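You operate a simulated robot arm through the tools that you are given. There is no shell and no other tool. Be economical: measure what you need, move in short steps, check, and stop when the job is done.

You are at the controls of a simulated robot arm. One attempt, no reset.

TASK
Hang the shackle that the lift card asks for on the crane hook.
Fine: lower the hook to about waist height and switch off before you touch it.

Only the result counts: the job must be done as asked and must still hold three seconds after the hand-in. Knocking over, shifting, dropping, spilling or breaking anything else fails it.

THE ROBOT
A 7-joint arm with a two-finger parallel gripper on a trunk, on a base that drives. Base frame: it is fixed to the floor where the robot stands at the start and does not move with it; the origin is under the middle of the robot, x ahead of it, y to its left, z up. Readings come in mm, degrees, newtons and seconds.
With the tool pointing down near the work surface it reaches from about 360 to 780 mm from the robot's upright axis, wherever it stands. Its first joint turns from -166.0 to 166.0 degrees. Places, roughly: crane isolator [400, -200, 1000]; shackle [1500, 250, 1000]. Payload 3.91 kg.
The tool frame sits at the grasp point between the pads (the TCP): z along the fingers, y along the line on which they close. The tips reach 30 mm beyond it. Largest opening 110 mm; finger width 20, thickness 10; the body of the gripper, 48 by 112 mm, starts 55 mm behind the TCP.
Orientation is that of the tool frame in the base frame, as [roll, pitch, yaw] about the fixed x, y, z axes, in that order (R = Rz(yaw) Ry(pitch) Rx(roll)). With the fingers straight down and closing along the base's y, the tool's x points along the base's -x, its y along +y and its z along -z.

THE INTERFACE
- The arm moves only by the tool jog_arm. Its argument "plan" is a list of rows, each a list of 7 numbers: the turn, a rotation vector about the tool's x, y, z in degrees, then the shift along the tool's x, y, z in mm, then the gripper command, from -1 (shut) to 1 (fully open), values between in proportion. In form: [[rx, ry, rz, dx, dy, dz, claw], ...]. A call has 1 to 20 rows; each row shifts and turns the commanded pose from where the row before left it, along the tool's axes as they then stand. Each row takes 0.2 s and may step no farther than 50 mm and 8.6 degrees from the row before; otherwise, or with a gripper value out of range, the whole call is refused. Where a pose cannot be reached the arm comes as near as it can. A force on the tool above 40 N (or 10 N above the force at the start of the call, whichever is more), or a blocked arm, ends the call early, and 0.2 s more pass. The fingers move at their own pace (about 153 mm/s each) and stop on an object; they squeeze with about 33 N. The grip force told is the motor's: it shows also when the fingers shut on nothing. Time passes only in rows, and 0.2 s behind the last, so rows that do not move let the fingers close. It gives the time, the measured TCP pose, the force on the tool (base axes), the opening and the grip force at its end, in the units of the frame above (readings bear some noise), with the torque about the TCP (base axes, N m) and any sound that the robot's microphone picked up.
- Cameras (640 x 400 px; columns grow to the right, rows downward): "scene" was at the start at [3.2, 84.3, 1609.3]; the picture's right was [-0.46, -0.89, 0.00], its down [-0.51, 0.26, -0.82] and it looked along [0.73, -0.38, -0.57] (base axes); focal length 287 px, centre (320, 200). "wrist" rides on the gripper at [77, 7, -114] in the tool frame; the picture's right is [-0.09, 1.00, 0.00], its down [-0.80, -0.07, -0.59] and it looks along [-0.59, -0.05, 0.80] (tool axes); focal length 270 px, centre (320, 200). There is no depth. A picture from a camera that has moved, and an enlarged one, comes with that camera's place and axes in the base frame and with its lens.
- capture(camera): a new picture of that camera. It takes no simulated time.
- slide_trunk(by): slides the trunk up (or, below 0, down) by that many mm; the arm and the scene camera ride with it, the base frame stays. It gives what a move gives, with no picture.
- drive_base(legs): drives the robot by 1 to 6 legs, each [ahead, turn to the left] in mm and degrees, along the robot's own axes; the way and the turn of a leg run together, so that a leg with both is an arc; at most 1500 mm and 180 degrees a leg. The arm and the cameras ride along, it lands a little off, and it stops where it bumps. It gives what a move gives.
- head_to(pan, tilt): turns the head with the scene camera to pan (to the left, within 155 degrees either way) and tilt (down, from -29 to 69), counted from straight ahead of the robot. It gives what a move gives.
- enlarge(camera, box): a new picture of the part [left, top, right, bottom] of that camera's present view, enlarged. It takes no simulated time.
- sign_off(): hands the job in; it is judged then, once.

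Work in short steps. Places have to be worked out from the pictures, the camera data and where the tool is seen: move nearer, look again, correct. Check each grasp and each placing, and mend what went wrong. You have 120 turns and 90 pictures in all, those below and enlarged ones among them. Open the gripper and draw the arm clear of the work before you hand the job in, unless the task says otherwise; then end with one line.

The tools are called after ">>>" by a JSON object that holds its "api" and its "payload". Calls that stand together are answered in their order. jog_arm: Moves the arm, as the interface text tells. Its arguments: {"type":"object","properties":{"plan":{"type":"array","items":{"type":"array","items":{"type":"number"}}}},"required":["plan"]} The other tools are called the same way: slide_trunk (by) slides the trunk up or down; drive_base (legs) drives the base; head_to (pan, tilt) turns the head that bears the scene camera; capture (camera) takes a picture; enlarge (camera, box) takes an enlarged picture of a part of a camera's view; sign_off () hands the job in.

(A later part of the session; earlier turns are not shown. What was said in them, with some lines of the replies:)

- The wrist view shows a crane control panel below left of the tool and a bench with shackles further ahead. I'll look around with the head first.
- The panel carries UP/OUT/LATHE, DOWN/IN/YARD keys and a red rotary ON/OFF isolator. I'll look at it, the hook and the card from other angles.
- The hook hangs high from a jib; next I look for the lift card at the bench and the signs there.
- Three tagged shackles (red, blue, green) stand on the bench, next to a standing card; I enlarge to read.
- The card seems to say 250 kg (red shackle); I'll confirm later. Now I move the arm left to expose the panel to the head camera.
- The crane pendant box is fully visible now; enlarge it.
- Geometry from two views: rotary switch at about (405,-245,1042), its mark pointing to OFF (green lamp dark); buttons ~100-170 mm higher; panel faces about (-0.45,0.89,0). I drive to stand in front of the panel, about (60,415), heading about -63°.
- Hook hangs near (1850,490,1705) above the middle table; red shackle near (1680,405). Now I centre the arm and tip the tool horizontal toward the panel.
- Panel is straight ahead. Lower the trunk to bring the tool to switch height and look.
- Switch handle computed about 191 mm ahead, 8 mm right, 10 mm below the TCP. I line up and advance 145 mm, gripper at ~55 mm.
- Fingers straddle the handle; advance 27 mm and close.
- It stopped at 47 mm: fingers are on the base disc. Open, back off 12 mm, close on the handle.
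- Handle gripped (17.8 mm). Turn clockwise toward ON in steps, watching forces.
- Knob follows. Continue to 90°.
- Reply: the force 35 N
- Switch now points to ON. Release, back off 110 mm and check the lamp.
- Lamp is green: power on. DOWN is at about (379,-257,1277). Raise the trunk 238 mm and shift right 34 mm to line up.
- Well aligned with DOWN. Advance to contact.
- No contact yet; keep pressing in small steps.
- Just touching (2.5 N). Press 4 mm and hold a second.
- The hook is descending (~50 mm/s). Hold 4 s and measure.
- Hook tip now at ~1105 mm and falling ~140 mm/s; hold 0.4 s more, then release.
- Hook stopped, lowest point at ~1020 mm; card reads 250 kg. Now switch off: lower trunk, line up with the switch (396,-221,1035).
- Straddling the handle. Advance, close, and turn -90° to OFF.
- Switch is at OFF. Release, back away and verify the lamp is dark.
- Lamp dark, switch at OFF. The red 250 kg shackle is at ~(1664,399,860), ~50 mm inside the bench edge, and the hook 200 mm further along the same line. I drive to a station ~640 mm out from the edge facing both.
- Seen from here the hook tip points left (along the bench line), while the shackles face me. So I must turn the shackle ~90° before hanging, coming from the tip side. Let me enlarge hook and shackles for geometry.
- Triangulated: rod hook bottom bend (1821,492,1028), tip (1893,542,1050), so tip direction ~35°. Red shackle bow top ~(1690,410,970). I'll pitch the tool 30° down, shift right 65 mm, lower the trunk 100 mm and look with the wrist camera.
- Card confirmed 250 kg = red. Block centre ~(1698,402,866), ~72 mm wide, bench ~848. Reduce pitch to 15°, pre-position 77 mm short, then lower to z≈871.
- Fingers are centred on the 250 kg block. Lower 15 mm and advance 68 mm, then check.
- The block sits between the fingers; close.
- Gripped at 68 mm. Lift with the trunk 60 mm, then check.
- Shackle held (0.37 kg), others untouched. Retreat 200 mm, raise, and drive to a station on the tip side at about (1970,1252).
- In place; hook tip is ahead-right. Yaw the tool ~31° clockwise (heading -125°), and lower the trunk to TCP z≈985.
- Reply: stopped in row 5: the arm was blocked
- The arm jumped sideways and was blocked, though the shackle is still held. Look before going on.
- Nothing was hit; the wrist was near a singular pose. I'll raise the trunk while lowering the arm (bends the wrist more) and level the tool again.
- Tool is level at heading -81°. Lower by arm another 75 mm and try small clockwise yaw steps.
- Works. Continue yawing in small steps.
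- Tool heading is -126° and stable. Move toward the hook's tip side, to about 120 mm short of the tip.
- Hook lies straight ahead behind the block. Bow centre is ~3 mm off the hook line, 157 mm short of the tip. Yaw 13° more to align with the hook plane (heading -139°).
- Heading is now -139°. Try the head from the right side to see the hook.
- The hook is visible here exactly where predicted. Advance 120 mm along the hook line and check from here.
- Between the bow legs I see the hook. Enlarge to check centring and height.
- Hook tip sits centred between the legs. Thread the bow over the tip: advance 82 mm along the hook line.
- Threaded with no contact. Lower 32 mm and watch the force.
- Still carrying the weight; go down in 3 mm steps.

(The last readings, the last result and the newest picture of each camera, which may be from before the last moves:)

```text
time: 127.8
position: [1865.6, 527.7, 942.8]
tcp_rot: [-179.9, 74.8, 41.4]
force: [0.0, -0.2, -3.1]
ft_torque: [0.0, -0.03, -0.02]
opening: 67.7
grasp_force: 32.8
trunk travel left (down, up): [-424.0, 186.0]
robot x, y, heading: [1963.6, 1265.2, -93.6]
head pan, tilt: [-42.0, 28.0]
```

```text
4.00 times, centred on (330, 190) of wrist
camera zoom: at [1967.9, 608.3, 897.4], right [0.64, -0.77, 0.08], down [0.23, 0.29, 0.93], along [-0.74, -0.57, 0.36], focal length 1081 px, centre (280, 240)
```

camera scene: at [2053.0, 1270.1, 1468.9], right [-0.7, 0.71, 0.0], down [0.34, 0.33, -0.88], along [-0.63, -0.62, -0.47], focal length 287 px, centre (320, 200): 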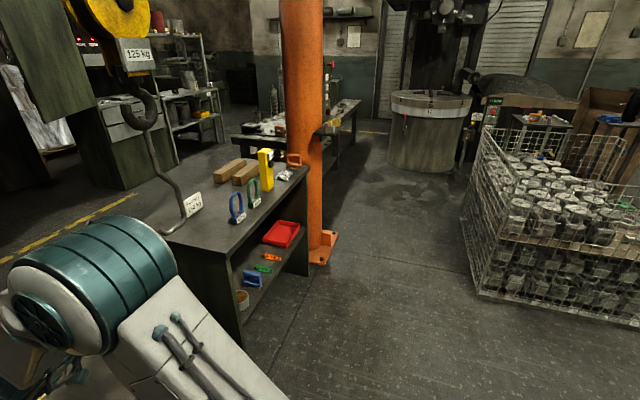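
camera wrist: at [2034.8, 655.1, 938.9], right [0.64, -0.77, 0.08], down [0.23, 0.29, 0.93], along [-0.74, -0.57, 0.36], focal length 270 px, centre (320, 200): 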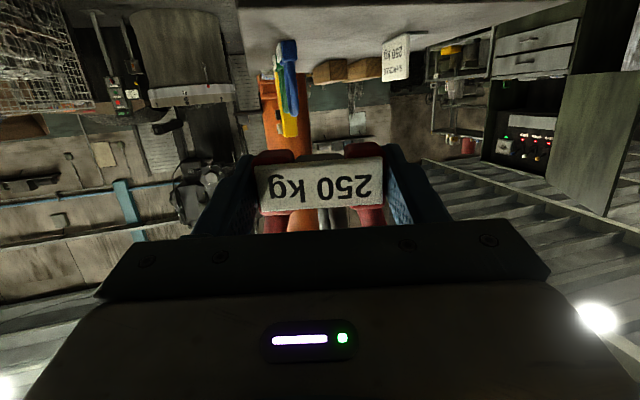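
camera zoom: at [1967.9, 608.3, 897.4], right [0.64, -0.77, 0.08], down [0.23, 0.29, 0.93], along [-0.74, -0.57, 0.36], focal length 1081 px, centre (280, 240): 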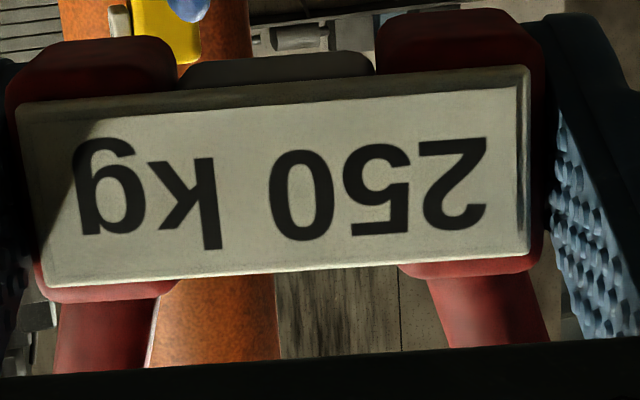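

Keep lowering.

>>> {"api": "jog_arm", "payload": {"plan": [[0, 0, 0, 2.9, 0, 0.8, -1], [0, 0, 0, 0, 0, 0, -1]]}}

>>> {"api": "jog_arm", "payload": {"plan": [[0, 0, 0, 2.9, 0, 0.8, -1], [0, 0, 0, 0, 0, 0, -1]]}}

>>> {"api": "enlarge", "payload": {"camera": "scene", "box": [140, 150, 260, 250]}}

```text
time: 128.3
position: [1863.8, 526.9, 938.9]
tcp_rot: [-179.8, 74.8, 41.4]
force: [-0.5, 0.8, -3.3]
ft_torque: [0.0, -0.01, 0.03]
opening: 67.8
grasp_force: 33.0
trunk travel left (down, up): [-424.0, 186.0]
robot x, y, heading: [1965.7, 1267.4, -93.7]
head pan, tilt: [-42.0, 28.0]
```

```text
time: 128.9
position: [1865.4, 526.4, 936.0]
tcp_rot: [-179.8, 74.8, 41.4]
force: [0.9, -2.7, -0.8]
ft_torque: [0.17, -0.03, 0.0]
opening: 67.7
grasp_force: 33.6
trunk travel left (down, up): [-424.0, 186.0]
robot x, y, heading: [1965.6, 1269.8, -93.9]
head pan, tilt: [-42.0, 28.0]
```

```text
4.00 times, centred on (200, 200) of scene
camera zoom: at [2052.8, 1270.1, 1469.0], right [-0.7, 0.71, 0.0], down [0.34, 0.33, -0.88], along [-0.63, -0.62, -0.47], focal length 1150 px, centre (800, 200)
```

zoom: 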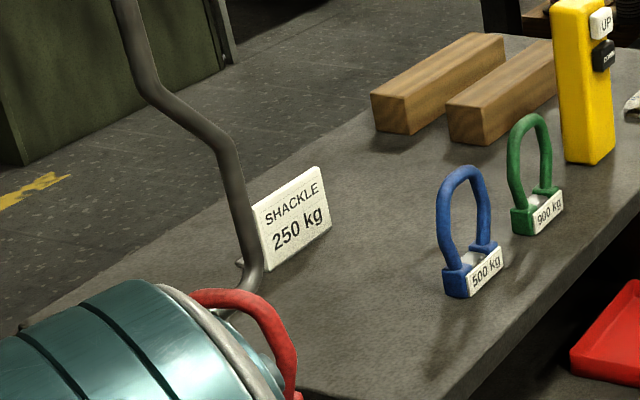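

Contact: the bow now bears on the hook. Lower 2 mm more, then open gradually.

>>> {"api": "jog_arm", "payload": {"plan": [[0, 0, 0, 1.9, 0, 0.5, -1], [0, 0, 0, 0, 0, 0, -1]]}}

```text
time: 129.6
position: [1864.6, 525.9, 936.9]
tcp_rot: [179.9, 75.0, 41.2]
force: [0.5, -7.1, 7.0]
ft_torque: [0.46, 0.02, 0.02]
opening: 67.9
grasp_force: 33.3
trunk travel left (down, up): [-424.0, 186.0]
robot x, y, heading: [1965.6, 1265.2, -93.5]
head pan, tilt: [-42.0, 28.0]
```

Fully supported; a side force shows it's slightly off-centre. Ease 2.5 mm sideways, then open.

>>> {"api": "jog_arm", "payload": {"plan": [[0, 0, 0, 0, 2.5, 0, -1], [0, 0, 0, 0, 0, 0, -1]]}}

>>> {"api": "jog_arm", "payload": {"plan": [[0, 0, 0, 0, 0, 0, 0.3], [0, 0, 0, 0, 0, 0, 0.45], [0, 0, 0, 0, 0, 0, 0.6], [0, 0, 0, 0, 0, 0, 0.6], [0, 0, 0, 0, 0, 0, 0.6]]}}

>>> {"api": "capture", "payload": {"camera": "wrist"}}

>>> {"api": "enlarge", "payload": {"camera": "scene", "box": [140, 150, 260, 250]}}

```text
time: 130.2
position: [1866.0, 525.0, 936.0]
tcp_rot: [179.9, 74.8, 40.9]
force: [-0.3, 3.0, 8.7]
ft_torque: [-0.5, -0.02, -0.01]
opening: 67.9
grasp_force: 33.4
trunk travel left (down, up): [-424.0, 186.0]
robot x, y, heading: [1958.5, 1269.1, -93.4]
head pan, tilt: [-42.0, 28.0]
```

```text
time: 131.3
position: [1864.9, 525.5, 934.9]
tcp_rot: [-180.0, 74.8, 41.3]
force: [-1.0, 1.3, -0.7]
ft_torque: [-0.02, -0.01, 0.01]
opening: 88.0
grasp_force: 0.3
trunk travel left (down, up): [-424.0, 186.0]
robot x, y, heading: [1962.0, 1266.7, -93.7]
head pan, tilt: [-42.0, 28.0]
```

```text
18 pictures are left
camera wrist: at [1969.3, 605.7, 889.0], right [0.64, -0.77, 0.08], down [0.23, 0.29, 0.93], along [-0.74, -0.57, 0.36], focal length 270 px, centre (320, 200)
```

wrist: 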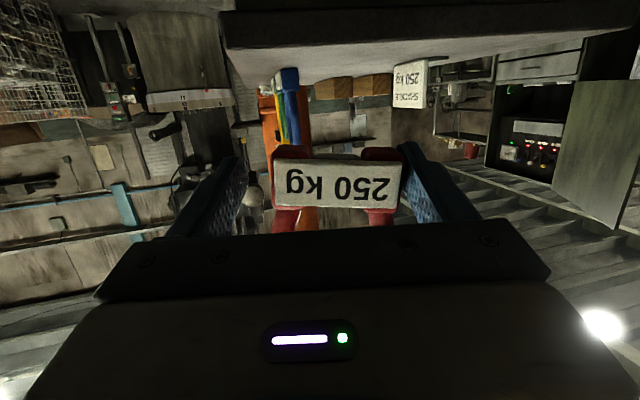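

```text
4.00 times, centred on (200, 200) of scene
camera zoom: at [2052.8, 1270.4, 1468.9], right [-0.7, 0.71, 0.0], down [0.34, 0.33, -0.88], along [-0.63, -0.62, -0.47], focal length 1150 px, centre (800, 200)
```

zoom: 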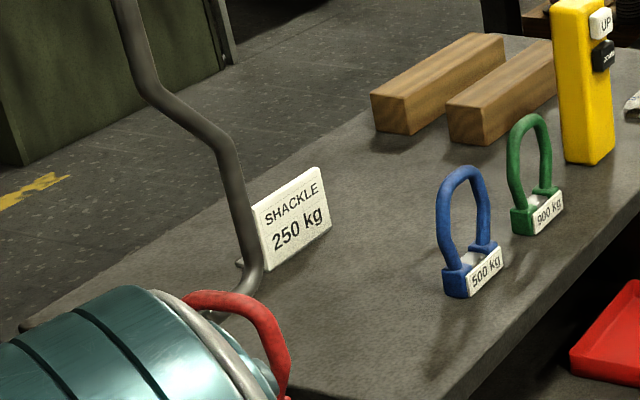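

The shackle hangs on its own. Open fully, shift 6 mm to centre the fingers, then check before withdrawing.

>>> {"api": "jog_arm", "payload": {"plan": [[0, 0, 0, 0, 0, 0, 1], [0, 0, 0, 0, 5, 0, 1], [0, 0, 0, 0, 0, 0, 1], [0, 0, 0, 0, 0, 0, 1]]}}

>>> {"api": "capture", "payload": {"camera": "wrist"}}

```text
time: 132.3
position: [1870.4, 521.1, 935.2]
tcp_rot: [-179.9, 74.7, 41.2]
force: [-0.4, -1.2, 0.4]
ft_torque: [0.03, -0.02, 0.0]
opening: 109.9
grasp_force: 0.0
trunk travel left (down, up): [-424.0, 186.0]
robot x, y, heading: [1964.1, 1267.3, -93.6]
head pan, tilt: [-42.0, 28.0]
```

```text
16 pictures are left
camera wrist: at [1972.8, 602.6, 889.5], right [0.64, -0.77, 0.08], down [0.23, 0.29, 0.93], along [-0.74, -0.57, 0.36], focal length 270 px, centre (320, 200)
```

wrist: 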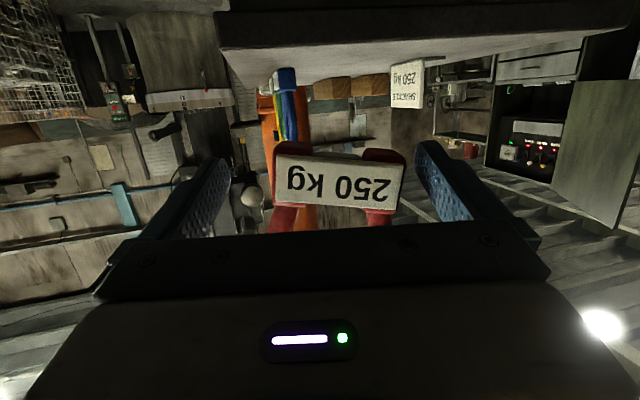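

Both sides are clear. Withdraw straight back 180 mm.

>>> {"api": "jog_arm", "payload": {"plan": [[0, 0, 0, 5.2, 0, -19.3, 1], [0, 0, 0, 7.7, 0, -28.8, 1], [0, 0, 0, 7.7, 0, -28.8, 1], [0, 0, 0, 7.7, 0, -28.8, 1], [0, 0, 0, 7.7, 0, -28.8, 1], [0, 0, 0, 7.7, 0, -28.8, 1], [0, 0, 0, 0, 0, 0, 1]]}}

>>> {"api": "capture", "payload": {"camera": "wrist"}}

>>> {"api": "enlarge", "payload": {"camera": "scene", "box": [80, 100, 280, 280]}}

```text
time: 133.9
position: [1997.3, 630.0, 935.2]
tcp_rot: [-180.0, 74.8, 41.2]
force: [0.4, 0.5, 0.1]
ft_torque: [0.01, -0.03, 0.0]
opening: 110.0
grasp_force: 0.1
trunk travel left (down, up): [-424.0, 186.0]
robot x, y, heading: [1966.0, 1270.7, -93.4]
head pan, tilt: [-42.0, 28.0]
```

```text
15 pictures are left
camera wrist: at [2099.9, 711.7, 890.5], right [0.64, -0.77, 0.08], down [0.23, 0.29, 0.93], along [-0.74, -0.57, 0.36], focal length 270 px, centre (320, 200)
```

wrist: 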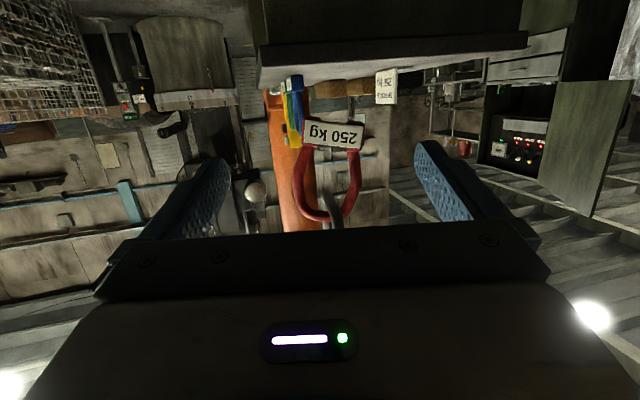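

```text
2.22 times, centred on (180, 190) of scene
camera zoom: at [2053.0, 1270.6, 1468.9], right [-0.7, 0.71, 0.0], down [0.34, 0.33, -0.88], along [-0.63, -0.62, -0.47], focal length 639 px, centre (631, 222)
```

zoom: 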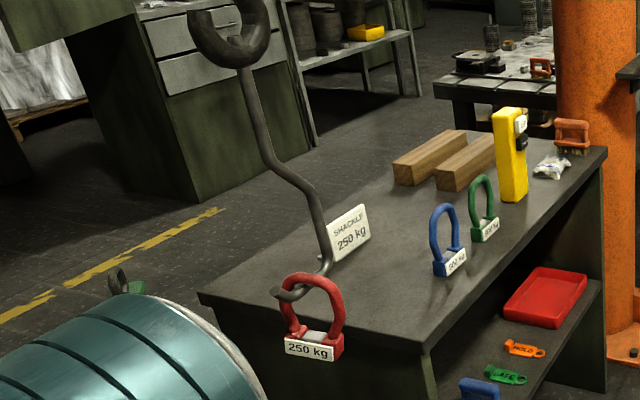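

The 250 kg shackle hangs on the hook, tip through the bow. Draw back further and confirm it stays put.

>>> {"api": "jog_arm", "payload": {"plan": [[0, 0, 0, 7.7, 4, -28.8, 1], [0, 0, 0, 7.7, 4, -28.8, 1], [0, 0, 0, 7.7, 4, -28.8, 1], [0, 0, 0, 0, 0, 0, 1], [0, 0, 0, 0, 0, 0, 1], [0, 0, 0, 0, 0, 0, 1], [0, 0, 0, 0, 0, 0, 1], [0, 0, 0, 0, 0, 0, 1], [0, 0, 0, 0, 0, 0, 1]]}}

>>> {"api": "enlarge", "payload": {"camera": "scene", "box": [120, 190, 240, 270]}}

```text
time: 135.9
position: [2069.1, 680.6, 933.8]
tcp_rot: [-179.9, 74.8, 41.2]
force: [-0.2, -0.3, 0.2]
ft_torque: [0.01, 0.02, -0.02]
opening: 109.9
grasp_force: 0.1
trunk travel left (down, up): [-424.0, 186.0]
robot x, y, heading: [1964.6, 1265.7, -93.9]
head pan, tilt: [-42.0, 28.0]
```

```text
5.00 times, centred on (180, 230) of scene
camera zoom: at [2052.9, 1270.5, 1468.9], right [-0.7, 0.71, 0.0], down [0.34, 0.33, -0.88], along [-0.63, -0.62, -0.47], focal length 1437 px, centre (1020, 50)
```

zoom: 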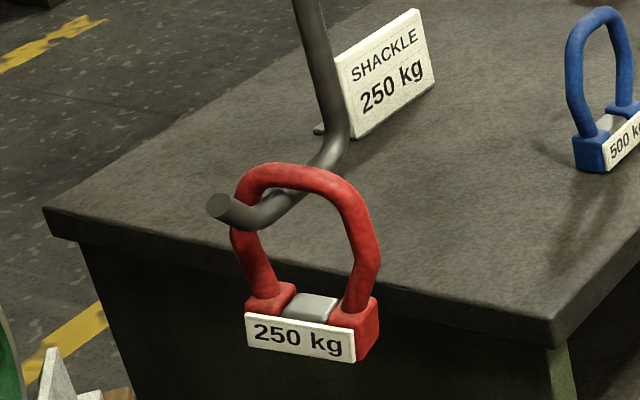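

The shackle hangs steadily on the hook, the crane is switched off, and the arm is clear with the gripper open, so I'm handing in.

>>> {"api": "sign_off", "payload": {}}

```text
The job is handed in.
```

The 250 kg (red) shackle the lift card asks for is hanging on the crane hook. I lowered the hook to about 1.02 m and switched the crane off before touching it. The job is handed in.
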